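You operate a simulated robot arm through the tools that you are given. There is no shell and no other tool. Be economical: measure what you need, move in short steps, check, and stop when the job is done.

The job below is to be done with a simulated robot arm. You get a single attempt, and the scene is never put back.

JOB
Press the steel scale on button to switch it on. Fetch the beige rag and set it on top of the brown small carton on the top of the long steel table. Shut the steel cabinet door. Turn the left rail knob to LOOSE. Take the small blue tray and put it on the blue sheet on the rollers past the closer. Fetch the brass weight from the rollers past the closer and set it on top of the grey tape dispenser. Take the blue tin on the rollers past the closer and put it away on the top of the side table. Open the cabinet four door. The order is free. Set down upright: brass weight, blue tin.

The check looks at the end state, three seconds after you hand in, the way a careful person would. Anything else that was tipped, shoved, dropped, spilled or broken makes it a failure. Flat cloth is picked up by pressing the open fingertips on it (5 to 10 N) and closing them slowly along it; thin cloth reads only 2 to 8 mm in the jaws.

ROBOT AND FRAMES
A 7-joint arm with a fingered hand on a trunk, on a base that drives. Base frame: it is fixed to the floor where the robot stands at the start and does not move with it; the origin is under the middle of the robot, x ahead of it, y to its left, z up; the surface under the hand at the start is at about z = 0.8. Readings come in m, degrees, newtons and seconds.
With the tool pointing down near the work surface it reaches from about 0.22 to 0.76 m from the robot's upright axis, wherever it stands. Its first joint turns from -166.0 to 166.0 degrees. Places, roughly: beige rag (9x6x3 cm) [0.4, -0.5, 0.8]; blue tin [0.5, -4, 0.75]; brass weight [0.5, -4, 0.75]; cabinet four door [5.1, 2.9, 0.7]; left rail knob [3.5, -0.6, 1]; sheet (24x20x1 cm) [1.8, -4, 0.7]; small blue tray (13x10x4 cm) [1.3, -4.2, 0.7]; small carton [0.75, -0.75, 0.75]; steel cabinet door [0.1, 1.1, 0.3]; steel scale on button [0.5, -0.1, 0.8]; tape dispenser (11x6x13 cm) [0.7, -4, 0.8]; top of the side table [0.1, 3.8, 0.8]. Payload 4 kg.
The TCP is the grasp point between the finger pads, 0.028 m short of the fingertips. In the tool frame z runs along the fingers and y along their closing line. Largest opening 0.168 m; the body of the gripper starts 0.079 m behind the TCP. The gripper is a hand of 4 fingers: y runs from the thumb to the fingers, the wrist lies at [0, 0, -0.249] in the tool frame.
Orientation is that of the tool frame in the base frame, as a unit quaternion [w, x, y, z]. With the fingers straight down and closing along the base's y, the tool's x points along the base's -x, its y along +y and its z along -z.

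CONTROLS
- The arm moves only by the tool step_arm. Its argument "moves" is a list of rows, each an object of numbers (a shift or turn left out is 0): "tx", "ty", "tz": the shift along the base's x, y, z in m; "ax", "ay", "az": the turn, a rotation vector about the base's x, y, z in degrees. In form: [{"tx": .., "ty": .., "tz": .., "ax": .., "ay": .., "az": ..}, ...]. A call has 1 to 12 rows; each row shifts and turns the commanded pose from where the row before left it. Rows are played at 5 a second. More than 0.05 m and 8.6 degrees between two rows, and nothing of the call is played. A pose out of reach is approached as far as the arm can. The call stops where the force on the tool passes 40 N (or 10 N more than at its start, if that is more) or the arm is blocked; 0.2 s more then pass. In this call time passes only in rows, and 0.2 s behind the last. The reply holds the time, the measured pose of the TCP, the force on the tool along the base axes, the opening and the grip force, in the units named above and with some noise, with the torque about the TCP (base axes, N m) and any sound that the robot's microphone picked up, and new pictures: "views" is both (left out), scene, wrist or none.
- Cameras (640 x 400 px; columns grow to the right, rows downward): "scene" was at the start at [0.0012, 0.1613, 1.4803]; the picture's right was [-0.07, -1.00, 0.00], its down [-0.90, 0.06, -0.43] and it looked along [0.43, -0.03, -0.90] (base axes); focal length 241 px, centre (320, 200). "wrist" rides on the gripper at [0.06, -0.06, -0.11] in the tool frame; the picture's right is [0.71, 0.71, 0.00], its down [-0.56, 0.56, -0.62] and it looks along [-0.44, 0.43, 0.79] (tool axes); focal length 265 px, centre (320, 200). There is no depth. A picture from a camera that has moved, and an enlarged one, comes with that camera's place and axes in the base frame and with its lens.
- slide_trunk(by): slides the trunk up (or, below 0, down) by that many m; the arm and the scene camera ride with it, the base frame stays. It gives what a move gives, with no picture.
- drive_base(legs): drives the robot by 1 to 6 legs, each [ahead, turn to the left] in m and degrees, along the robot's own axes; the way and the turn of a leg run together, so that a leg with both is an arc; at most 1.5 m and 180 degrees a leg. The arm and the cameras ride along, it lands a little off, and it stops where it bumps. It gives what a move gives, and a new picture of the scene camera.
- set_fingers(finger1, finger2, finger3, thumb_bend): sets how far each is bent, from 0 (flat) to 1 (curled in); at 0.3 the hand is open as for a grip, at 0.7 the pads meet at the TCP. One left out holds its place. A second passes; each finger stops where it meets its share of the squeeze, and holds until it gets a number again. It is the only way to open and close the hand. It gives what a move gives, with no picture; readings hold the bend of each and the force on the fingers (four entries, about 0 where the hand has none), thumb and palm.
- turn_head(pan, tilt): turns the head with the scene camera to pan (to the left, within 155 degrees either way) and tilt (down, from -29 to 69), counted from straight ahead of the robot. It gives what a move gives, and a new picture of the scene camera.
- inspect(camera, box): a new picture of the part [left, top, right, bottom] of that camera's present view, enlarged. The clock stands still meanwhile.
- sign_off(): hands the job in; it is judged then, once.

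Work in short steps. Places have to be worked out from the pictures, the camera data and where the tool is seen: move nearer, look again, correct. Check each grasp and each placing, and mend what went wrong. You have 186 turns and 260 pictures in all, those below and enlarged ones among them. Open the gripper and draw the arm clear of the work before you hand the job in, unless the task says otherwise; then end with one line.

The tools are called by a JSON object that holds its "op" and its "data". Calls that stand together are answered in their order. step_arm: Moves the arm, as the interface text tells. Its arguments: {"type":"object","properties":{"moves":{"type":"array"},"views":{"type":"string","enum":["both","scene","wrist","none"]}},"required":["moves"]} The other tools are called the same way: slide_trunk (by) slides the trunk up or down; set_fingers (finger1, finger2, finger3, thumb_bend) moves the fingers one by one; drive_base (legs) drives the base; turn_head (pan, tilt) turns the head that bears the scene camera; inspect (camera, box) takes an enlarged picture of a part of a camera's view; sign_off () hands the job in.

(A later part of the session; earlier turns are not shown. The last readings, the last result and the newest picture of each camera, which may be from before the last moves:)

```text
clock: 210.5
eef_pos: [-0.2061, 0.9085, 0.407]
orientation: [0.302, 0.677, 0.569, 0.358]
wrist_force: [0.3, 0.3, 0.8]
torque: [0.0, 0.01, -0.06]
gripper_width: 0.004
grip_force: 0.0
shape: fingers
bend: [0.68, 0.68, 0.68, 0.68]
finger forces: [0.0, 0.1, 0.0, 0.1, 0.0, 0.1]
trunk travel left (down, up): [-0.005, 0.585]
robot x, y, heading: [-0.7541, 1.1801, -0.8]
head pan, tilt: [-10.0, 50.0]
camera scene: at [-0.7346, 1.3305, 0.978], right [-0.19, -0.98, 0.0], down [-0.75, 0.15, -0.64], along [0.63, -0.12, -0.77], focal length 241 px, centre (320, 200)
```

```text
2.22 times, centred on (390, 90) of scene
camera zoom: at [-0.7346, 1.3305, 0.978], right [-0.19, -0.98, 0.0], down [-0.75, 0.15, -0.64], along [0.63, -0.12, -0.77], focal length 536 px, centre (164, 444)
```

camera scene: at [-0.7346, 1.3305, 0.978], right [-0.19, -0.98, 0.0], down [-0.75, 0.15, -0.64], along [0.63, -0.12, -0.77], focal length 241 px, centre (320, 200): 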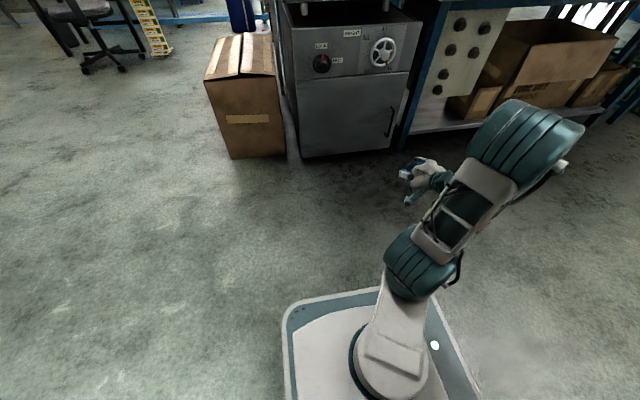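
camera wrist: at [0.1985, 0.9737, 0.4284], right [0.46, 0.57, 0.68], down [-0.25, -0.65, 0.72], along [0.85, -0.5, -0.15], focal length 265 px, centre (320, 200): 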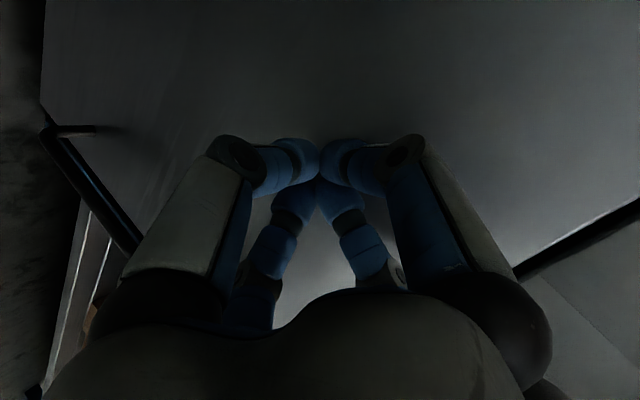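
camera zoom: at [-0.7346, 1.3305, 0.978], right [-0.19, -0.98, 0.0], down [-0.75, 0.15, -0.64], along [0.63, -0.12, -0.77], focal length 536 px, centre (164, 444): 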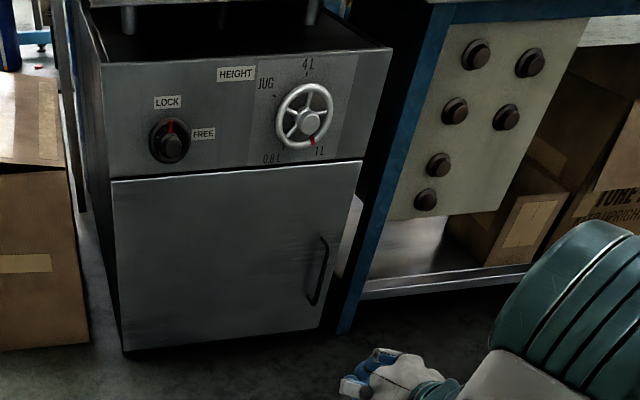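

Door is fully shut. I restore the hand to pointing down, raise the trunk, and survey toward the east (cabinet four, rail knob).

{"op": "step_arm", "data": {"moves": [{"tz": 0.03, "ay": 8}, {"tz": 0.03, "ay": 8}, {"tz": 0.03, "ay": 8}, {"tz": 0.03, "ay": 8}, {"tz": 0.03, "ay": 8}, {"tz": 0.03, "ay": 8}, {"ay": 8, "ty": 0.03}, {"ty": 0.03, "ay": 1.0}], "views": "none"}}

{"op": "slide_trunk", "data": {"by": 0.53}}

{"op": "turn_head", "data": {"pan": 20, "tilt": 10}}

{"op": "turn_head", "data": {"pan": 60, "tilt": 15}}

```text
clock: 212.3
eef_pos: [-0.2195, 0.9552, 0.5767]
orientation: [0.018, 0.766, 0.642, -0.001]
wrist_force: [-0.9, -0.5, 0.1]
torque: [0.05, 0.02, -0.03]
gripper_width: 0.0041
grip_force: 0.1
shape: fingers
bend: [0.68, 0.68, 0.68, 0.68]
finger forces: [0.1, 0.0, 0.1, 0.0, 0.0, 0.0]
out of reach, approached as far as the arm can: row 6, 7
trunk travel left (down, up): [-0.005, 0.585]
robot x, y, heading: [-0.7518, 1.1787, -1.0]
head pan, tilt: [-10.0, 50.0]
```

```text
refused: 0.53 is not a number from -0.4 to 0.4
```

```text
clock: 213.4
eef_pos: [-0.2191, 0.9559, 0.5779]
orientation: [0.018, 0.766, 0.643, 0.001]
wrist_force: [0.2, -0.2, -0.2]
torque: [0.0, 0.0, 0.0]
gripper_width: 0.0041
grip_force: 0.1
shape: fingers
bend: [0.68, 0.68, 0.68, 0.68]
finger forces: [0.0, 0.0, 0.0, 0.0, 0.0, 0.0]
trunk travel left (down, up): [-0.005, 0.585]
robot x, y, heading: [-0.7544, 1.1765, -1.2]
head pan, tilt: [20.0, 10.0]
camera scene: at [-0.7222, 1.3754, 1.0397], right [0.33, -0.95, 0.0], down [-0.17, -0.06, -0.98], along [0.93, 0.32, -0.17], focal length 241 px, centre (320, 200)
```

scene: 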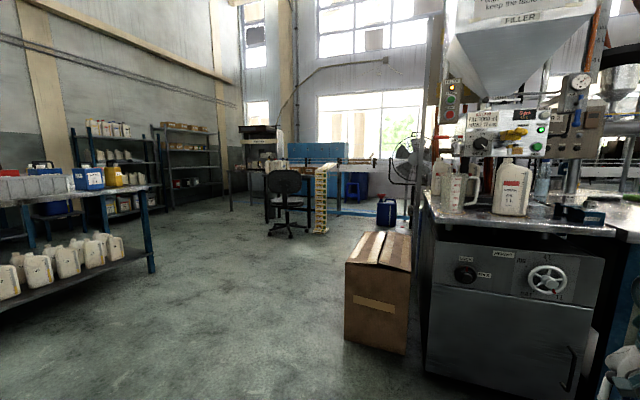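

```text
clock: 214.5
eef_pos: [-0.2209, 0.955, 0.5768]
orientation: [0.018, 0.766, 0.642, 0.001]
wrist_force: [0.0, -0.7, 0.5]
torque: [0.03, 0.0, 0.0]
gripper_width: 0.0042
grip_force: 0.1
shape: fingers
bend: [0.68, 0.68, 0.68, 0.68]
finger forces: [0.1, 0.0, 0.1, 0.0, 0.1, 0.1]
trunk travel left (down, up): [-0.005, 0.585]
robot x, y, heading: [-0.7532, 1.1803, -1.2]
head pan, tilt: [60.0, 15.0]
camera scene: at [-0.762, 1.4252, 1.0317], right [0.86, -0.52, 0.0], down [-0.13, -0.22, -0.97], along [0.5, 0.83, -0.26], focal length 241 px, centre (320, 200)
```

scene: 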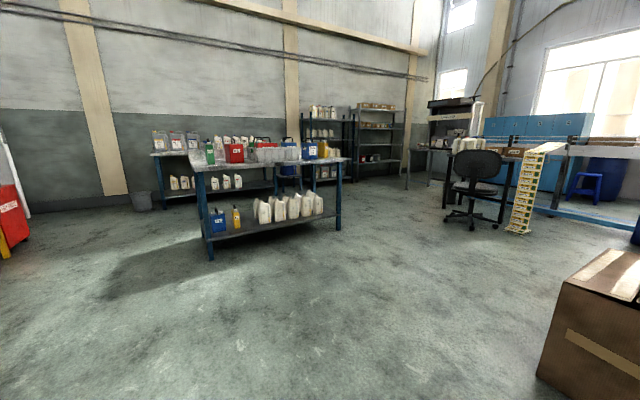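

Trunk needs two slides. I raise it, then drive northeast around the carton to survey the blue lockers.

{"op": "slide_trunk", "data": {"by": 0.4}}

{"op": "slide_trunk", "data": {"by": 0.12}}

{"op": "drive_base", "data": {"legs": [[0, 46], [1.5, 0], [0.25, 0], [0, -45], [0.6, 0]]}}

{"op": "turn_head", "data": {"pan": 0, "tilt": 15}}

```text
clock: 218.3
eef_pos: [-0.2198, 0.9562, 0.9769]
orientation: [0.018, 0.766, 0.643, 0.0]
wrist_force: [-0.4, -0.1, 0.0]
torque: [-0.03, 0.01, 0.01]
gripper_width: 0.0042
grip_force: 0.0
shape: fingers
bend: [0.68, 0.68, 0.68, 0.68]
finger forces: [0.0, 0.0, 0.1, 0.1, 0.0, 0.0]
trunk travel left (down, up): [-0.405, 0.185]
robot x, y, heading: [-0.7525, 1.1747, -1.1]
head pan, tilt: [60.0, 15.0]
```

```text
clock: 219.8
eef_pos: [-0.2186, 0.9559, 1.0971]
orientation: [0.018, 0.766, 0.642, 0.0]
wrist_force: [0.1, 0.5, -0.4]
torque: [0.01, -0.01, -0.02]
gripper_width: 0.0041
grip_force: 0.1
shape: fingers
bend: [0.68, 0.68, 0.68, 0.68]
finger forces: [0.1, 0.0, 0.1, 0.1, 0.0, 0.0]
trunk travel left (down, up): [-0.525, 0.065]
robot x, y, heading: [-0.7539, 1.178, -1.3]
head pan, tilt: [60.0, 15.0]
```

```text
clock: 235.8
eef_pos: [1.6176, 2.2601, 1.097]
orientation: [0.017, 0.75, 0.662, 0.001]
wrist_force: [0.3, -0.4, -0.4]
torque: [0.0, -0.02, 0.02]
gripper_width: 0.004
grip_force: 0.0
shape: fingers
bend: [0.68, 0.68, 0.68, 0.68]
finger forces: [0.0, 0.0, 0.1, 0.0, 0.0, 0.1]
trunk travel left (down, up): [-0.525, 0.065]
robot x, y, heading: [1.0702, 2.4561, 1.7]
head pan, tilt: [60.0, 15.0]
camera scene: at [1.0534, 2.7032, 1.5517], right [0.88, -0.47, 0.0], down [-0.12, -0.23, -0.97], along [0.46, 0.85, -0.26], focal length 241 px, centre (320, 200)
```

scene: 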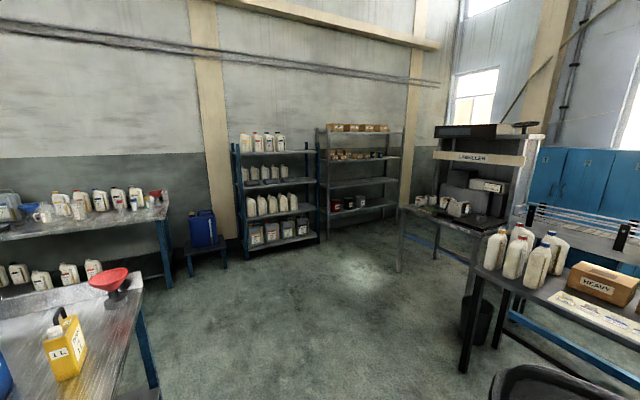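

```text
clock: 237.1
eef_pos: [1.6174, 2.2607, 1.096]
orientation: [0.018, 0.75, 0.661, 0.0]
wrist_force: [0.7, -0.3, 0.1]
torque: [0.02, 0.04, 0.03]
gripper_width: 0.0041
grip_force: 0.0
shape: fingers
bend: [0.68, 0.68, 0.68, 0.68]
finger forces: [0.1, 0.0, 0.0, 0.1, 0.0, 0.0]
trunk travel left (down, up): [-0.525, 0.065]
robot x, y, heading: [1.0745, 2.4582, 2.0]
head pan, tilt: [0.0, 15.0]
camera scene: at [1.1023, 2.6238, 1.5517], right [0.03, -1.0, 0.0], down [-0.26, -0.01, -0.97], along [0.97, 0.03, -0.26], focal length 241 px, centre (320, 200)
```

scene: 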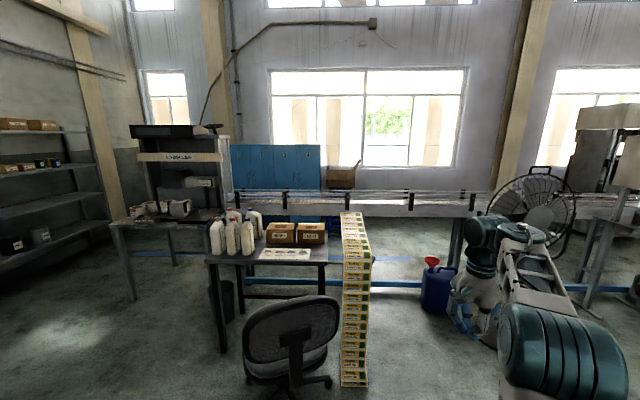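

Blue lockers lie beyond a rail conveyor. I zoom to find a way around it.

{"op": "inspect", "data": {"camera": "scene", "box": [110, 110, 340, 300]}}

{"op": "inspect", "data": {"camera": "scene", "box": [340, 110, 640, 310]}}

{"op": "turn_head", "data": {"pan": -40, "tilt": 15}}

```text
2.11 times, centred on (225, 205) of scene
camera zoom: at [1.1023, 2.6238, 1.5517], right [0.03, -1.0, 0.0], down [-0.26, -0.01, -0.97], along [0.97, 0.03, -0.26], focal length 508 px, centre (520, 190)
```

zoom: 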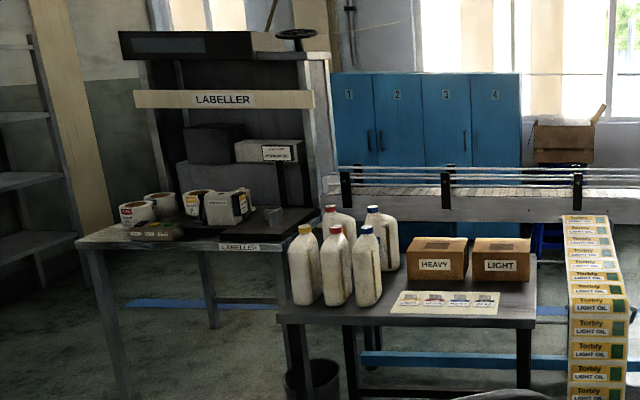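

```text
2.00 times, centred on (490, 210) of scene
camera zoom: at [1.1023, 2.6238, 1.5517], right [0.03, -1.0, 0.0], down [-0.26, -0.01, -0.97], along [0.97, 0.03, -0.26], focal length 483 px, centre (-20, 180)
```

zoom: 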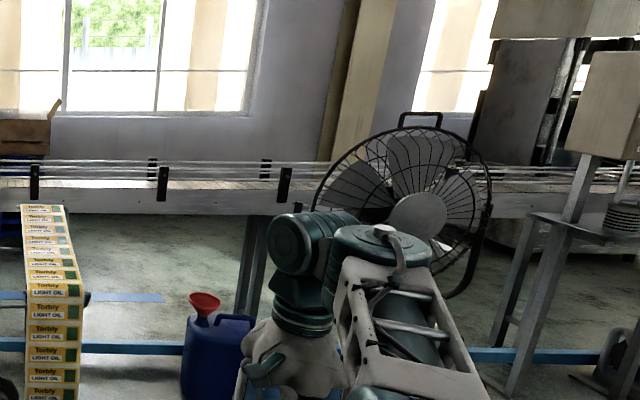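

```text
clock: 238.2
eef_pos: [1.6169, 2.2598, 1.0971]
orientation: [0.018, 0.75, 0.661, 0.0]
wrist_force: [-0.1, 0.9, 0.6]
torque: [0.0, 0.01, 0.03]
gripper_width: 0.0039
grip_force: 0.0
shape: fingers
bend: [0.68, 0.68, 0.68, 0.68]
finger forces: [0.0, 0.0, 0.1, 0.1, 0.0, 0.0]
trunk travel left (down, up): [-0.525, 0.065]
robot x, y, heading: [1.0711, 2.4564, 1.8]
head pan, tilt: [-40.0, 15.0]
camera scene: at [1.0824, 2.5631, 1.5517], right [-0.62, -0.79, 0.0], down [-0.2, 0.16, -0.97], along [0.76, -0.6, -0.26], focal length 241 px, centre (320, 200)
```

scene: 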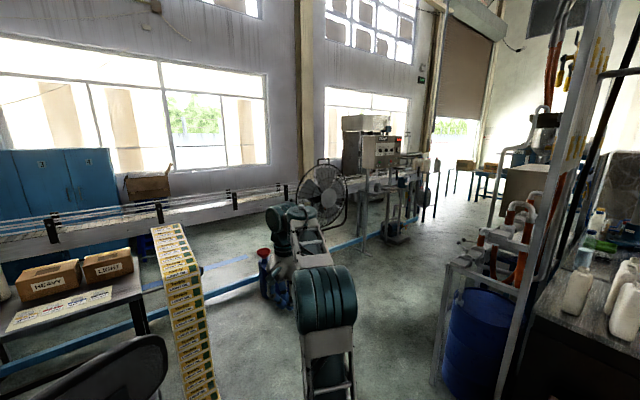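

Locker "4" is behind the conveyor; the labeller's left side leaves a ~1.2 m passage near the shelves (y≈5.1). I drive there and look.

{"op": "drive_base", "data": {"legs": [[0, 63.6], [1.5, 0], [1.45, 0], [0, -65]]}}

{"op": "turn_head", "data": {"pan": 0, "tilt": 25}}

```text
clock: 258.1
eef_pos: [2.8453, 4.9358, 1.0957]
orientation: [0.018, 0.761, 0.649, 0.001]
wrist_force: [-0.4, 0.5, 0.1]
torque: [0.02, 0.04, 0.02]
gripper_width: 0.004
grip_force: 0.0
shape: fingers
bend: [0.68, 0.68, 0.68, 0.68]
finger forces: [0.0, 0.0, 0.0, 0.0, 0.0, 0.0]
trunk travel left (down, up): [-0.525, 0.065]
robot x, y, heading: [2.3126, 5.1504, 0.2]
head pan, tilt: [-40.0, 15.0]
camera scene: at [2.321, 5.2554, 1.5517], right [-0.64, -0.77, 0.0], down [-0.2, 0.17, -0.97], along [0.74, -0.62, -0.26], focal length 241 px, centre (320, 200)
```

scene: 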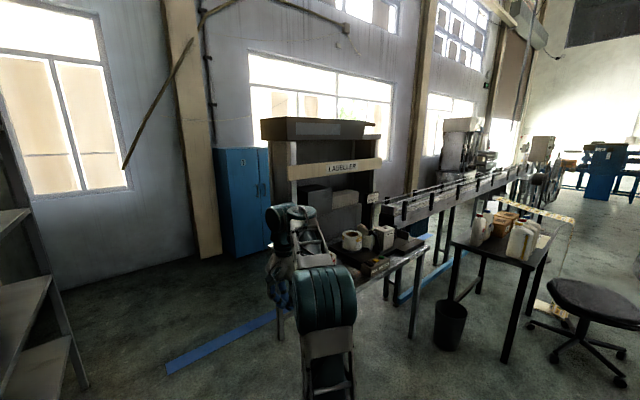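

```text
clock: 259.2
eef_pos: [2.8458, 4.9365, 1.0975]
orientation: [0.018, 0.76, 0.65, 0.001]
wrist_force: [0.8, 0.5, 0.4]
torque: [-0.02, -0.01, 0.0]
gripper_width: 0.0041
grip_force: 0.1
shape: fingers
bend: [0.68, 0.68, 0.68, 0.68]
finger forces: [0.0, 0.1, 0.1, 0.0, 0.0, 0.0]
trunk travel left (down, up): [-0.525, 0.065]
robot x, y, heading: [2.3111, 5.1479, -0.0]
head pan, tilt: [0.0, 25.0]
camera scene: at [2.3417, 5.3156, 1.5355], right [0.0, -1.0, 0.0], down [-0.42, 0.0, -0.91], along [0.91, 0.0, -0.42], focal length 241 px, centre (320, 200)
```

scene: 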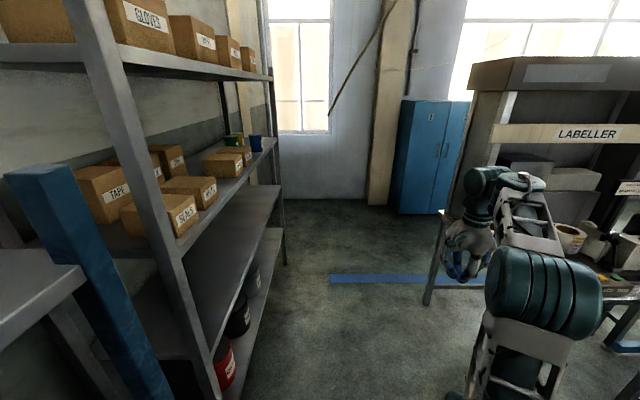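

Passage confirmed (y 4.45–5.67). I drive through and turn south behind the conveyor.

{"op": "drive_base", "data": {"legs": [[1.5, 0], [0.65, 0], [0, -90]]}}

{"op": "turn_head", "data": {"pan": 10, "tilt": 25}}

```text
clock: 273.7
eef_pos: [4.2385, 4.5968, 1.096]
orientation: [0.013, 0.996, -0.091, -0.012]
wrist_force: [-0.4, -0.4, 0.2]
torque: [0.0, 0.05, -0.02]
gripper_width: 0.004
grip_force: 0.1
shape: fingers
bend: [0.68, 0.68, 0.68, 0.68]
finger forces: [0.0, 0.1, 0.0, 0.1, 0.0, 0.0]
trunk travel left (down, up): [-0.525, 0.065]
robot x, y, heading: [4.4635, 5.1291, -91.1]
head pan, tilt: [0.0, 25.0]
camera scene: at [4.6264, 5.0947, 1.5355], right [-1.0, 0.02, 0.0], down [0.01, 0.42, -0.91], along [-0.02, -0.91, -0.42], focal length 241 px, centre (320, 200)
```

scene: 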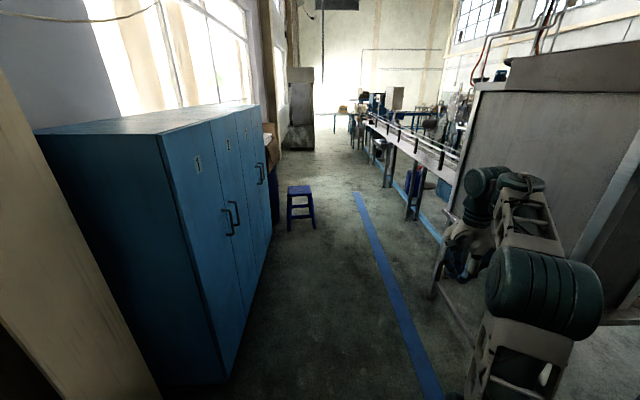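

```text
clock: 274.4
eef_pos: [4.2386, 4.5963, 1.0961]
orientation: [0.013, 0.996, -0.091, -0.012]
wrist_force: [0.1, -0.1, -0.1]
torque: [-0.04, 0.0, 0.01]
gripper_width: 0.0038
grip_force: 0.0
shape: fingers
bend: [0.68, 0.68, 0.68, 0.68]
finger forces: [0.0, 0.0, 0.0, 0.0, 0.0, 0.0]
trunk travel left (down, up): [-0.525, 0.065]
robot x, y, heading: [4.4666, 5.132, -91.2]
head pan, tilt: [10.0, 25.0]
camera scene: at [4.6425, 5.0956, 1.5354], right [-0.99, -0.15, 0.0], down [-0.06, 0.42, -0.91], along [0.14, -0.9, -0.42], focal length 241 px, centre (320, 200)
```

scene: 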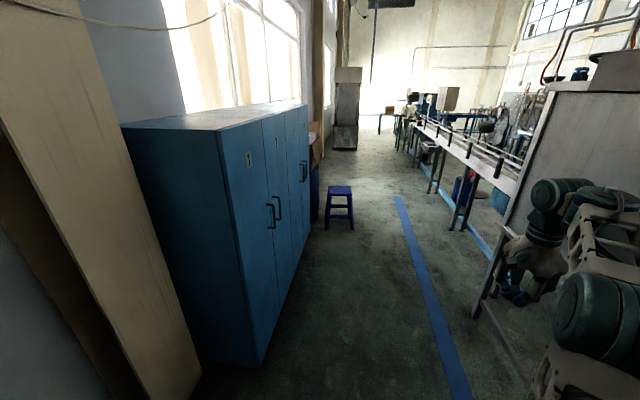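

Locker front at x≈5.16; door 4's handle near y≈3.15; a stool stands at (4.8, 2.5). I drive to (4.4, 3.3) and face the lockers.

{"op": "drive_base", "data": {"legs": [[1.5, 0], [0.32, 0], [0, 91]]}}

{"op": "turn_head", "data": {"pan": -15, "tilt": 35}}

{"op": "inspect", "data": {"camera": "scene", "box": [220, 20, 460, 260]}}

```text
clock: 287.4
eef_pos: [4.945, 3.0936, 1.0969]
orientation: [0.018, 0.765, 0.644, 0.001]
wrist_force: [0.1, 0.1, 0.1]
torque: [-0.01, 0.0, -0.05]
gripper_width: 0.0042
grip_force: 0.0
shape: fingers
bend: [0.68, 0.68, 0.68, 0.68]
finger forces: [0.0, 0.0, 0.1, 0.0, 0.0, 0.1]
trunk travel left (down, up): [-0.525, 0.065]
robot x, y, heading: [4.4082, 3.313, -0.9]
head pan, tilt: [10.0, 25.0]
camera scene: at [4.444, 3.4949, 1.5354], right [0.16, -0.99, 0.0], down [-0.42, -0.07, -0.91], along [0.89, 0.15, -0.42], focal length 241 px, centre (320, 200)
```

scene: 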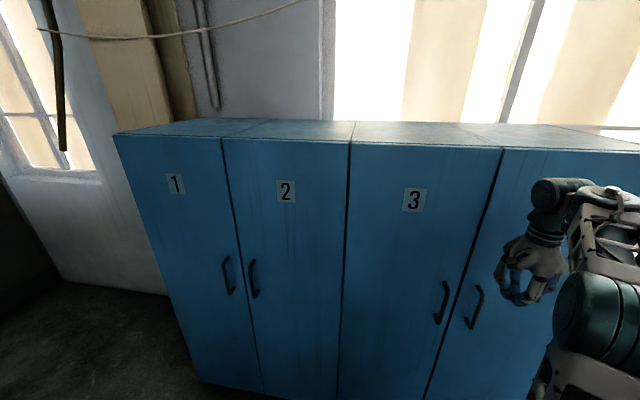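

```text
clock: 288.3
eef_pos: [4.9446, 3.093, 1.0967]
orientation: [0.018, 0.765, 0.644, 0.0]
wrist_force: [-0.6, -0.1, -0.7]
torque: [-0.01, -0.02, 0.04]
gripper_width: 0.004
grip_force: 0.0
shape: fingers
bend: [0.68, 0.68, 0.68, 0.68]
finger forces: [0.0, 0.0, 0.1, 0.0, 0.0, 0.0]
trunk travel left (down, up): [-0.525, 0.065]
robot x, y, heading: [4.4063, 3.3119, -0.9]
head pan, tilt: [-15.0, 35.0]
camera scene: at [4.4378, 3.4561, 1.5197], right [-0.27, -0.96, 0.0], down [-0.55, 0.16, -0.82], along [0.79, -0.22, -0.57], focal length 241 px, centre (320, 200)
```

scene: 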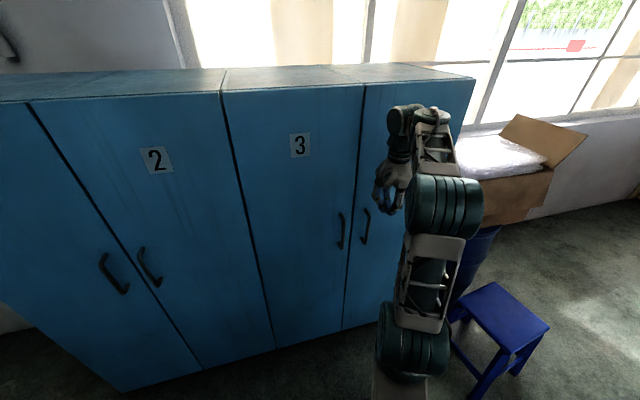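

```text
1.67 times, centred on (340, 140) of scene
camera zoom: at [4.4378, 3.4561, 1.5197], right [-0.27, -0.96, 0.0], down [-0.55, 0.16, -0.82], along [0.79, -0.22, -0.57], focal length 402 px, centre (287, 300)
```

zoom: 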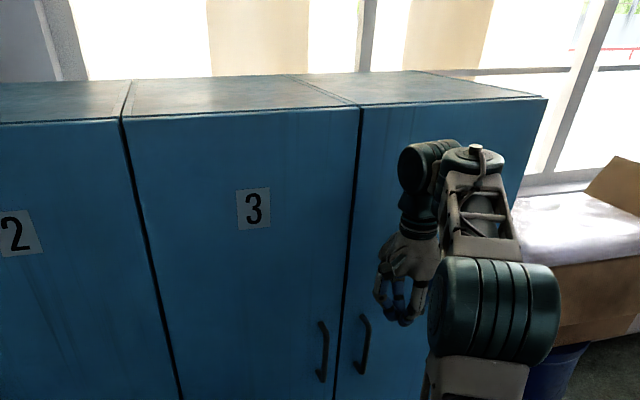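

Handle 4 is a vertical bar at about (5.12, 3.076), z 0.77–0.93; hinge at y≈2.72. I yaw the hand, then pitch it to point at the door.

{"op": "step_arm", "data": {"moves": [{"az": -8, "tx": -0.015, "tz": -0.02}, {"az": -8, "tx": -0.015, "tz": -0.02}, {"az": -8, "tx": -0.015, "tz": -0.02}, {"az": -8, "tx": -0.015, "tz": -0.02}, {"az": -8, "tx": -0.015, "tz": -0.02}, {"az": -8, "tx": -0.01, "tz": -0.02}, {"az": -8, "tz": -0.02}, {"az": -8, "tz": -0.02}, {"az": -8, "tz": -0.01}, {"az": -8}], "views": "none"}}

{"op": "set_fingers", "data": {"finger1": 0.15, "finger2": 0.5, "finger3": 0.15, "thumb_bend": 0.5}}

{"op": "step_arm", "data": {"moves": [{"ay": -8}, {"ay": -8}, {"ay": -8}, {"ay": -8}, {"ay": -8}, {"ay": -8}, {"ay": -8}, {"ay": -8}, {"ay": -8}, {"ay": -8}, {"ay": -8}, {"ay": -2}]}}

```text
clock: 290.5
eef_pos: [4.8707, 3.0951, 0.9379]
orientation: [0.015, 0.999, 0.034, -0.012]
wrist_force: [-0.8, 0.2, -0.1]
torque: [-0.03, 0.01, 0.0]
gripper_width: 0.0041
grip_force: 0.0
shape: fingers
bend: [0.68, 0.68, 0.68, 0.68]
finger forces: [0.0, 0.0, 0.1, 0.1, 0.0, 0.1]
out of reach, approached as far as the arm can: row 1
trunk travel left (down, up): [-0.525, 0.065]
robot x, y, heading: [4.4128, 3.3117, -0.7]
head pan, tilt: [-15.0, 35.0]
```

```text
clock: 291.5
eef_pos: [4.8707, 3.0952, 0.9354]
orientation: [0.014, 0.999, 0.034, -0.012]
wrist_force: [0.0, 0.2, -0.7]
torque: [-0.01, 0.03, 0.0]
gripper_width: 0.1099
grip_force: 0.0
shape: fingers
bend: [0.15, 0.5, 0.15, 0.5]
finger forces: [0.1, 0.1, 0.1, 0.0, 0.0, 0.0]
trunk travel left (down, up): [-0.525, 0.065]
robot x, y, heading: [4.4078, 3.3107, -0.7]
head pan, tilt: [-15.0, 35.0]
```

```text
clock: 292.2
eef_pos: [4.9273, 3.2029, 0.9344]
orientation: [-0.001, 0.975, 0.165, 0.147]
wrist_force: [1.3, -1.2, 0.4]
torque: [0.01, 0.03, 0.05]
gripper_width: 0.1103
grip_force: 0.1
shape: fingers
bend: [0.15, 0.5, 0.15, 0.5]
finger forces: [0.0, 0.0, 0.0, 0.0, 0.0, 0.0]
out of reach, approached as far as the arm can: row 3
trunk travel left (down, up): [-0.525, 0.065]
robot x, y, heading: [4.4116, 3.3159, -0.6]
head pan, tilt: [-15.0, 35.0]
stopped in row 3: the arm was blocked; the commanded pose is now the measured one
camera scene: at [4.4475, 3.4594, 1.5187], right [-0.27, -0.96, 0.0], down [-0.56, 0.15, -0.82], along [0.78, -0.22, -0.58], focal length 241 px, centre (320, 200)
camera wrist: at [4.9305, 3.273, 1.0544], right [0.87, -0.44, 0.24], down [-0.5, -0.74, 0.45], along [-0.03, -0.51, -0.86], focal length 265 px, centre (320, 200)
```

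scene: 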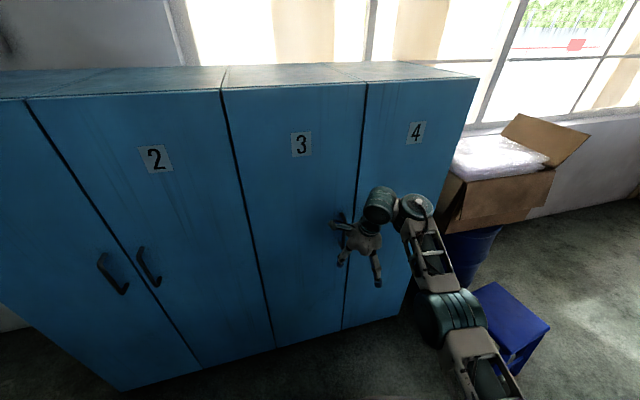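
wrist: 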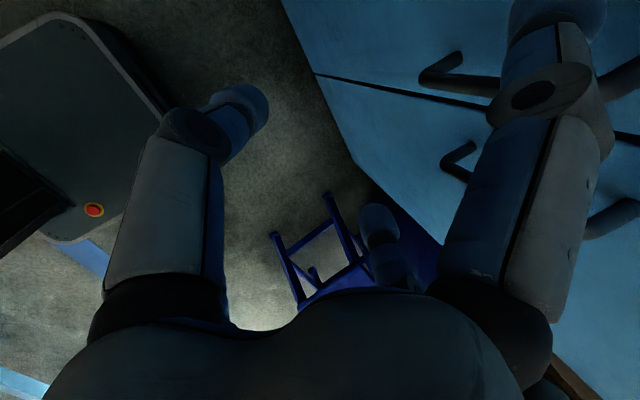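

The arm flipped awkwardly: the robot is too close for a horizontal hand. I back up 0.25 m, moving straight away from the locker, and re-look.

{"op": "drive_base", "data": {"legs": [[-0.25, 0]]}}

{"op": "step_arm", "data": {"moves": [{"az": 0}]}}

```text
clock: 294.1
eef_pos: [4.675, 3.2054, 0.9338]
orientation: [-0.002, 0.975, 0.164, 0.148]
wrist_force: [0.2, -0.9, 0.5]
torque: [0.01, 0.01, -0.01]
gripper_width: 0.1103
grip_force: 0.0
shape: fingers
bend: [0.15, 0.5, 0.15, 0.5]
finger forces: [0.0, 0.1, 0.0, 0.1, 0.0, 0.0]
trunk travel left (down, up): [-0.525, 0.065]
robot x, y, heading: [4.1575, 3.3184, -1.1]
head pan, tilt: [-15.0, 35.0]
camera scene: at [4.1958, 3.4619, 1.5193], right [-0.27, -0.96, 0.0], down [-0.56, 0.16, -0.82], along [0.78, -0.22, -0.58], focal length 241 px, centre (320, 200)
```

scene: 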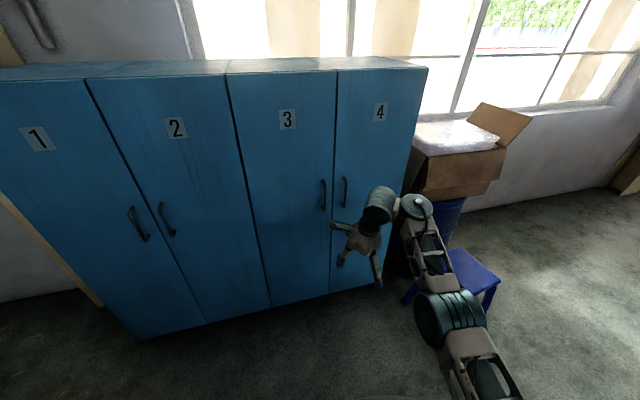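

```text
clock: 294.5
eef_pos: [4.6757, 3.2054, 0.935]
orientation: [-0.002, 0.975, 0.165, 0.148]
wrist_force: [-0.2, -0.8, -0.5]
torque: [-0.01, 0.05, 0.02]
gripper_width: 0.1103
grip_force: 0.0
shape: fingers
bend: [0.15, 0.5, 0.15, 0.5]
finger forces: [0.0, 0.0, 0.0, 0.0, 0.1, 0.1]
trunk travel left (down, up): [-0.525, 0.065]
robot x, y, heading: [4.1565, 3.3193, -1.0]
head pan, tilt: [-15.0, 35.0]
camera scene: at [4.1954, 3.4623, 1.5194], right [-0.27, -0.96, 0.0], down [-0.56, 0.15, -0.82], along [0.78, -0.22, -0.58], focal length 241 px, centre (320, 200)
camera wrist: at [4.6782, 3.2762, 1.0548], right [0.87, -0.44, 0.24], down [-0.5, -0.74, 0.45], along [-0.03, -0.51, -0.86], focal length 265 px, centre (320, 200)
```

scene: 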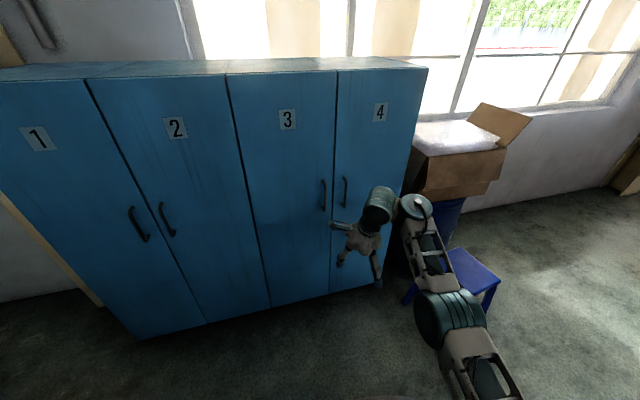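
wrist: 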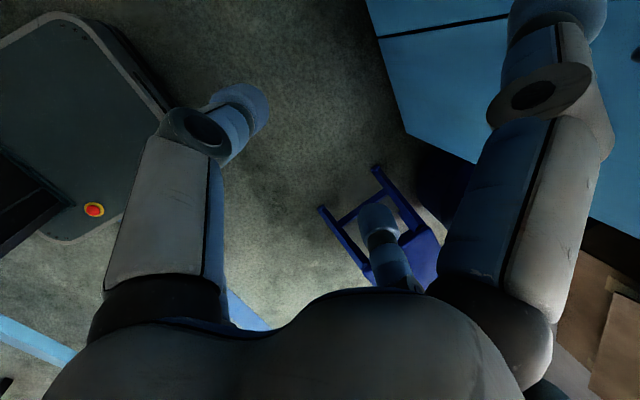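

Locker undisturbed. From here I redo the rotation: yaw -19°, then pitch -73°, moving gently toward the pre-grasp.

{"op": "step_arm", "data": {"moves": [{"az": -6.3, "ty": -0.03}, {"az": -6.3, "ty": -0.03}, {"az": -6.3, "ty": -0.03}, {"ay": -8, "tx": 0.01, "ty": -0.02}, {"ay": -8, "tx": 0.015, "ty": -0.02}, {"ay": -8, "tx": 0.02}, {"ay": -8, "tx": 0.02}]}}

```text
clock: 295.3
eef_pos: [4.707, 3.1685, 0.9359]
orientation: [0.014, 0.985, 0.068, 0.156]
wrist_force: [-1.5, -0.2, -0.3]
torque: [-0.01, 0.05, 0.05]
gripper_width: 0.1103
grip_force: 0.1
shape: fingers
bend: [0.15, 0.5, 0.15, 0.5]
finger forces: [0.0, 0.0, 0.0, 0.0, 0.1, 0.0]
out of reach, approached as far as the arm can: row 4
trunk travel left (down, up): [-0.525, 0.065]
robot x, y, heading: [4.1594, 3.3201, -1.1]
head pan, tilt: [-15.0, 35.0]
stopped in row 4: the arm was blocked; the commanded pose is now the measured one
camera scene: at [4.1965, 3.4628, 1.5192], right [-0.27, -0.96, 0.0], down [-0.56, 0.15, -0.82], along [0.78, -0.23, -0.58], focal length 241 px, centre (320, 200)
camera wrist: at [4.7215, 3.2352, 1.0569], right [0.76, -0.6, 0.25], down [-0.64, -0.63, 0.44], along [-0.11, -0.49, -0.86], focal length 265 px, centre (320, 200)
```

scene: 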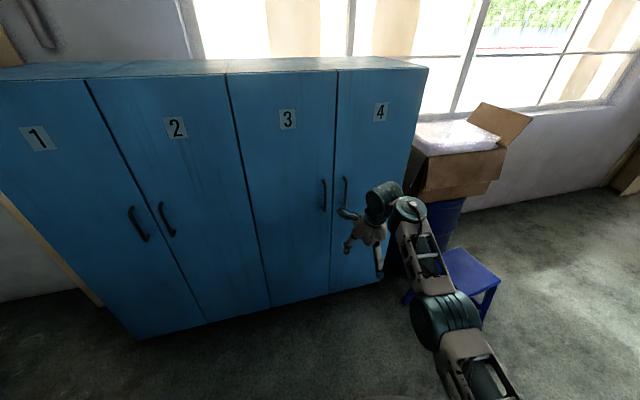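
wrist: 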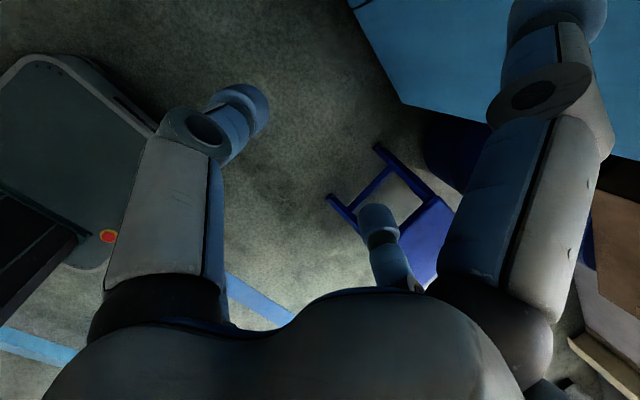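

Joint limits block this yaw. The earlier yaw (thumb toward me) allowed pitching; fingers 1 and 3 then oppose horizontally, which works as well. I undo the pitch and yaw back.

{"op": "step_arm", "data": {"moves": [{"ay": 8.5}, {"ay": 8.5}, {"az": 8.5}, {"az": 8.5}, {"az": 8.5}, {"az": 8.5}, {"az": 8.5}, {"az": 8.5}, {"az": 8.5}, {"az": 8.5}, {"az": 8.5}, {"az": 6}]}}

```text
clock: 297.9
eef_pos: [4.7004, 3.1657, 0.9404]
orientation: [-0.006, 0.702, 0.712, 0.01]
wrist_force: [-0.9, 0.0, 1.6]
torque: [-0.02, -0.01, 0.01]
gripper_width: 0.1101
grip_force: 0.0
shape: fingers
bend: [0.15, 0.5, 0.15, 0.5]
finger forces: [0.1, 0.0, 0.0, 0.0, 0.1, 0.1]
trunk travel left (down, up): [-0.525, 0.065]
robot x, y, heading: [4.1606, 3.3188, -0.8]
head pan, tilt: [-15.0, 35.0]
camera scene: at [4.1862, 3.4594, 1.5197], right [-0.27, -0.96, 0.0], down [-0.55, 0.16, -0.82], along [0.79, -0.22, -0.57], focal length 241 px, centre (320, 200)
camera wrist: at [4.6376, 3.2227, 1.0511], right [0.7, 0.72, 0.02], down [0.56, -0.57, 0.6], along [0.44, -0.41, -0.8], focal length 265 px, centre (320, 200)
```

scene: 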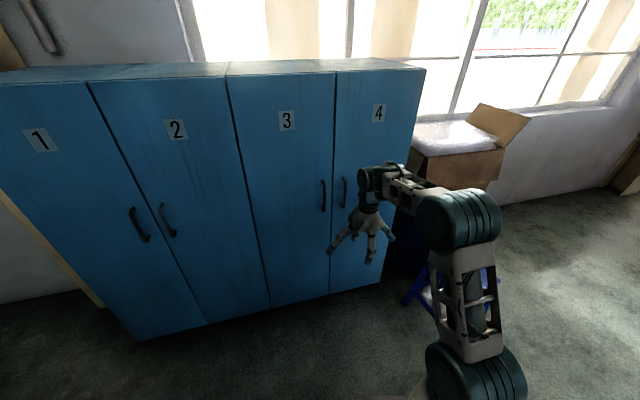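
wrist: 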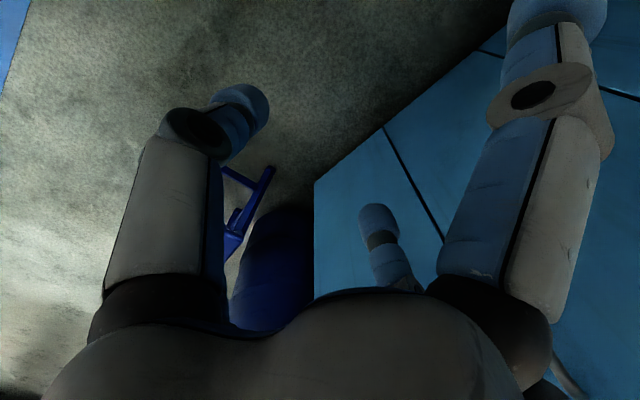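

Good configuration. I swap finger roles (1 and 3 as the pinch pair) and pitch the hand up toward the door.

{"op": "set_fingers", "data": {"finger1": 0.5, "finger2": 0.15, "finger3": 0.5, "thumb_bend": 0.15}}

{"op": "step_arm", "data": {"moves": [{"ay": -8, "tx": 0.02, "ty": -0.01}, {"ay": -8, "tx": 0.02, "ty": -0.01}, {"ay": -8, "tx": 0.02, "ty": -0.01}, {"ay": -8, "tx": 0.02, "ty": -0.01}, {"ay": -8, "tx": 0.02, "ty": -0.01}, {"ay": -8, "tx": 0.02, "ty": -0.01}, {"ay": -8, "tx": 0.02, "ty": -0.01}, {"ay": -8, "tx": 0.02, "ty": -0.01}, {"ay": -8, "tx": 0.02, "ty": -0.01}, {"ay": -8, "tx": 0.02}]}}

```text
clock: 298.9
eef_pos: [4.7004, 3.1667, 0.9404]
orientation: [-0.006, 0.703, 0.711, 0.01]
wrist_force: [0.0, 0.2, 0.1]
torque: [0.01, 0.02, 0.04]
gripper_width: 0.1104
grip_force: 0.0
shape: fingers
bend: [0.5, 0.15, 0.5, 0.15]
finger forces: [0.1, 0.0, 0.0, 0.0, 0.0, 0.1]
trunk travel left (down, up): [-0.525, 0.065]
robot x, y, heading: [4.1576, 3.3172, -0.9]
head pan, tilt: [-15.0, 35.0]
```

```text
clock: 301.1
eef_pos: [4.9001, 3.0745, 0.9387]
orientation: [0.452, 0.531, 0.549, 0.46]
wrist_force: [-0.4, 0.7, 0.5]
torque: [0.03, -0.02, 0.0]
gripper_width: 0.1104
grip_force: 0.0
shape: fingers
bend: [0.5, 0.15, 0.5, 0.15]
finger forces: [0.1, 0.1, 0.0, 0.0, 0.1, 0.1]
trunk travel left (down, up): [-0.525, 0.065]
robot x, y, heading: [4.1602, 3.3149, -0.7]
head pan, tilt: [-15.0, 35.0]
camera scene: at [4.1863, 3.4592, 1.5197], right [-0.27, -0.96, 0.0], down [-0.55, 0.16, -0.82], along [0.79, -0.22, -0.57], focal length 241 px, centre (320, 200)
camera wrist: at [4.7801, 3.1325, 0.8981], right [0.1, 0.71, 0.69], down [-0.5, -0.57, 0.66], along [0.86, -0.41, 0.3], focal length 265 px, centre (320, 200)
```

scene: 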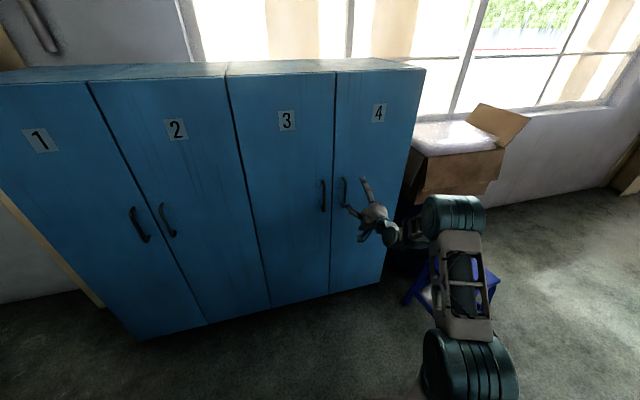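
wrist: 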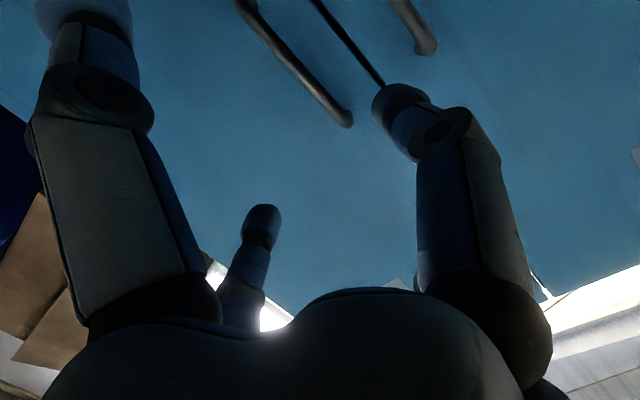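

Handle bar solved at y≈3.079, z 0.77–0.95. I lower to mid-handle and approach.

{"op": "step_arm", "data": {"moves": [{"tz": -0.035, "ty": 0.003}, {"tz": -0.035, "ty": 0.002}, {"tx": 0.04}, {"tx": 0.04}, {"tx": 0.04}]}}

{"op": "inspect", "data": {"camera": "scene", "box": [280, 120, 460, 280]}}

```text
clock: 302.3
eef_pos: [5.0197, 3.0815, 0.8709]
orientation: [0.451, 0.533, 0.549, 0.46]
wrist_force: [-0.3, -0.5, -0.2]
torque: [0.03, 0.0, 0.0]
gripper_width: 0.1105
grip_force: 0.1
shape: fingers
bend: [0.5, 0.15, 0.5, 0.15]
finger forces: [0.1, 0.0, 0.0, 0.0, 0.0, 0.0]
trunk travel left (down, up): [-0.525, 0.065]
robot x, y, heading: [4.157, 3.3198, -0.8]
head pan, tilt: [-15.0, 35.0]
camera scene: at [4.1863, 3.4596, 1.5197], right [-0.27, -0.96, 0.0], down [-0.55, 0.16, -0.82], along [0.79, -0.22, -0.57], focal length 241 px, centre (320, 200)
camera wrist: at [4.9003, 3.138, 0.8292], right [0.1, 0.71, 0.69], down [-0.5, -0.57, 0.66], along [0.86, -0.41, 0.3], focal length 265 px, centre (320, 200)
```

scene: 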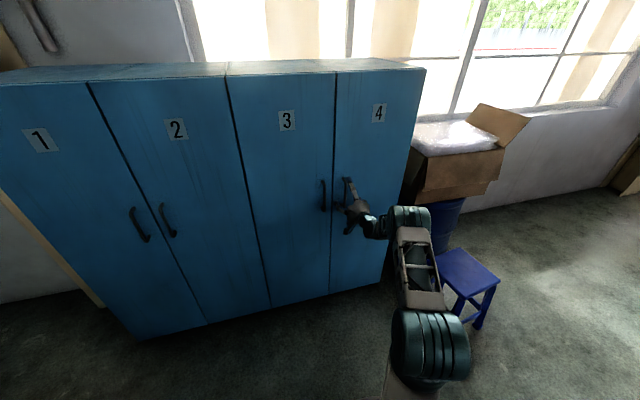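
wrist: 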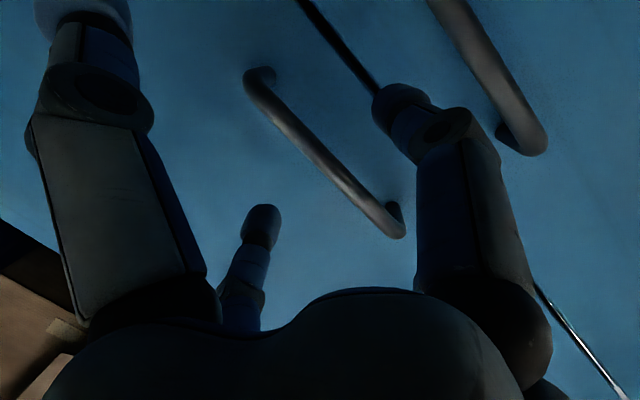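

```text
2.50 times, centred on (370, 200) of scene
camera zoom: at [4.1863, 3.4596, 1.5197], right [-0.27, -0.96, 0.0], down [-0.55, 0.16, -0.82], along [0.79, -0.22, -0.57], focal length 603 px, centre (195, 200)
```

zoom: 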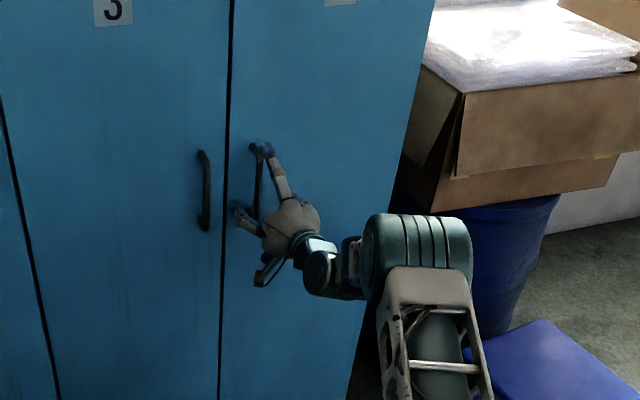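

Bar mid ≈(5.11, 3.074, 0.87). I advance 7 cm more and check.

{"op": "step_arm", "data": {"moves": [{"tx": 0.03, "ty": -0.005}, {"tx": 0.02}, {"tx": 0.015}, {"tx": 0.01}], "views": "wrist"}}

```text
clock: 303.1
eef_pos: [5.0735, 3.0609, 0.8689]
orientation: [0.454, 0.539, 0.544, 0.454]
wrist_force: [-30.1, 1.5, 7.7]
torque: [0.07, -0.28, 0.06]
gripper_width: 0.112
grip_force: 14.5
shape: fingers
bend: [0.48, 0.15, 0.52, 0.15]
finger forces: [12.0, 0.4, 17.2, 0.0, 0.0, 0.0]
trunk travel left (down, up): [-0.525, 0.065]
robot x, y, heading: [4.1523, 3.319, -1.2]
head pan, tilt: [-15.0, 35.0]
stopped in row 4: the force on the tool passed its limit at 58 N (the readings are from after the stop); the commanded pose is now the measured one
camera wrist: at [4.9547, 3.1203, 0.8289], right [0.12, 0.71, 0.69], down [-0.51, -0.56, 0.66], along [0.85, -0.43, 0.29], focal length 265 px, centre (320, 200)
```

wrist: 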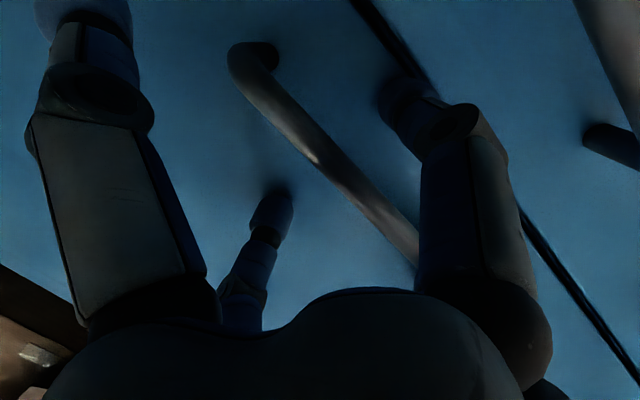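

Tips touched the door (door face ≈5.11, bar ≈5.08) with fingers straddling the bar. I back off 12 mm, recentre, and close fingers 1 and 3.

{"op": "step_arm", "data": {"moves": [{"tx": -0.014, "ty": 0.006}, {"ty": 0.006}], "views": "none"}}

{"op": "set_fingers", "data": {"finger1": 0.85, "finger3": 0.85}}

{"op": "step_arm", "data": {"moves": [{"tx": -0.003}]}}

```text
clock: 303.8
eef_pos: [5.0649, 3.0776, 0.8644]
orientation: [0.452, 0.539, 0.546, 0.454]
wrist_force: [0.4, -0.4, -0.2]
torque: [-0.01, 0.03, 0.04]
gripper_width: 0.1101
grip_force: 0.0
shape: fingers
bend: [0.5, 0.15, 0.5, 0.15]
finger forces: [0.1, 0.0, 0.1, 0.0, 0.1, 0.0]
trunk travel left (down, up): [-0.525, 0.065]
robot x, y, heading: [4.1593, 3.3161, -1.3]
head pan, tilt: [-15.0, 35.0]
```

```text
clock: 304.8
eef_pos: [5.0639, 3.0779, 0.8647]
orientation: [0.453, 0.539, 0.547, 0.454]
wrist_force: [2.5, 2.7, -1.3]
torque: [0.0, -0.02, 0.0]
gripper_width: 0.0986
grip_force: 9.2
shape: fingers
bend: [0.72, 0.15, 0.75, 0.15]
finger forces: [9.5, 0.3, 7.8, 0.2, 0.0, 0.0]
trunk travel left (down, up): [-0.525, 0.065]
robot x, y, heading: [4.1599, 3.3173, -1.3]
head pan, tilt: [-15.0, 35.0]
```

```text
clock: 305.1
eef_pos: [5.0627, 3.0766, 0.8653]
orientation: [0.452, 0.539, 0.548, 0.454]
wrist_force: [2.4, 2.0, -0.9]
torque: [0.0, 0.01, 0.02]
gripper_width: 0.0984
grip_force: 4.7
shape: fingers
bend: [0.72, 0.15, 0.75, 0.15]
finger forces: [9.4, 0.2, 0.0, 0.1, 0.0, 0.0]
trunk travel left (down, up): [-0.525, 0.065]
robot x, y, heading: [4.1598, 3.3159, -1.0]
head pan, tilt: [-15.0, 35.0]
camera scene: at [4.1864, 3.4597, 1.5196], right [-0.28, -0.96, 0.0], down [-0.55, 0.16, -0.82], along [0.79, -0.23, -0.57], focal length 241 px, centre (320, 200)
camera wrist: at [4.9419, 3.136, 0.8252], right [0.12, 0.71, 0.69], down [-0.5, -0.56, 0.66], along [0.86, -0.42, 0.29], focal length 265 px, centre (320, 200)
```

scene: 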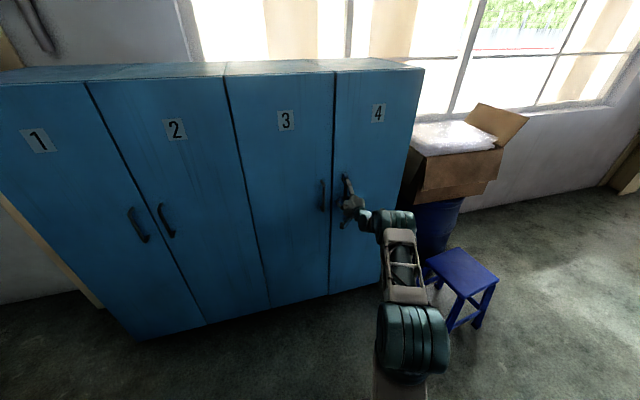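
wrist: 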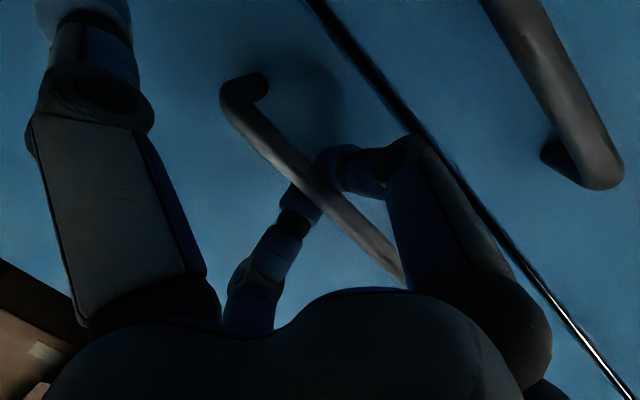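

The fingers are hooked behind the bar. I pull along the door's arc.

{"op": "step_arm", "data": {"moves": [{"tx": -0.02}, {"tx": -0.025, "az": 2}, {"tx": -0.03, "ty": -0.003, "az": 3}, {"tx": -0.03, "ty": -0.006, "az": 4}, {"tx": -0.03, "ty": -0.01, "az": 5}, {"tx": -0.03, "ty": -0.013, "az": 5}]}}

```text
clock: 306.6
eef_pos: [4.8975, 3.0407, 0.8668]
orientation: [0.376, 0.442, 0.625, 0.522]
wrist_force: [16.2, -24.0, 5.9]
torque: [-0.23, -0.17, -0.09]
gripper_width: 0.0978
grip_force: 14.7
shape: fingers
bend: [0.75, 0.15, 0.57, 0.15]
finger forces: [0.0, 0.0, 28.5, 0.1, 0.1, 0.1]
trunk travel left (down, up): [-0.525, 0.065]
robot x, y, heading: [4.1586, 3.3151, -0.9]
head pan, tilt: [-15.0, 35.0]
camera scene: at [4.1872, 3.456, 1.5201], right [-0.28, -0.96, 0.0], down [-0.55, 0.16, -0.82], along [0.79, -0.23, -0.57], focal length 241 px, centre (320, 200)
camera wrist: at [4.7657, 3.0572, 0.8253], right [-0.12, 0.71, 0.69], down [-0.3, -0.69, 0.66], along [0.95, -0.13, 0.3], focal length 265 px, centre (320, 200)
```

scene: 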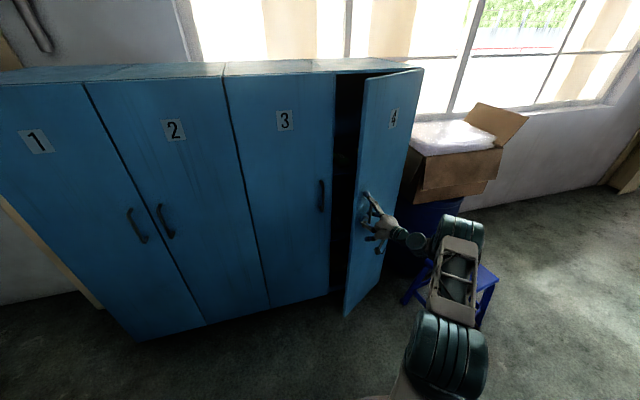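
wrist: 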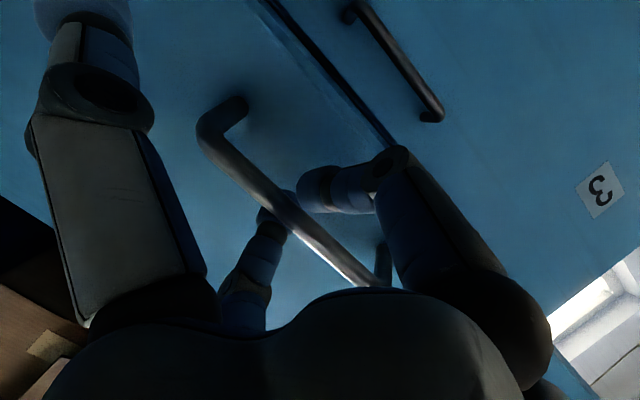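

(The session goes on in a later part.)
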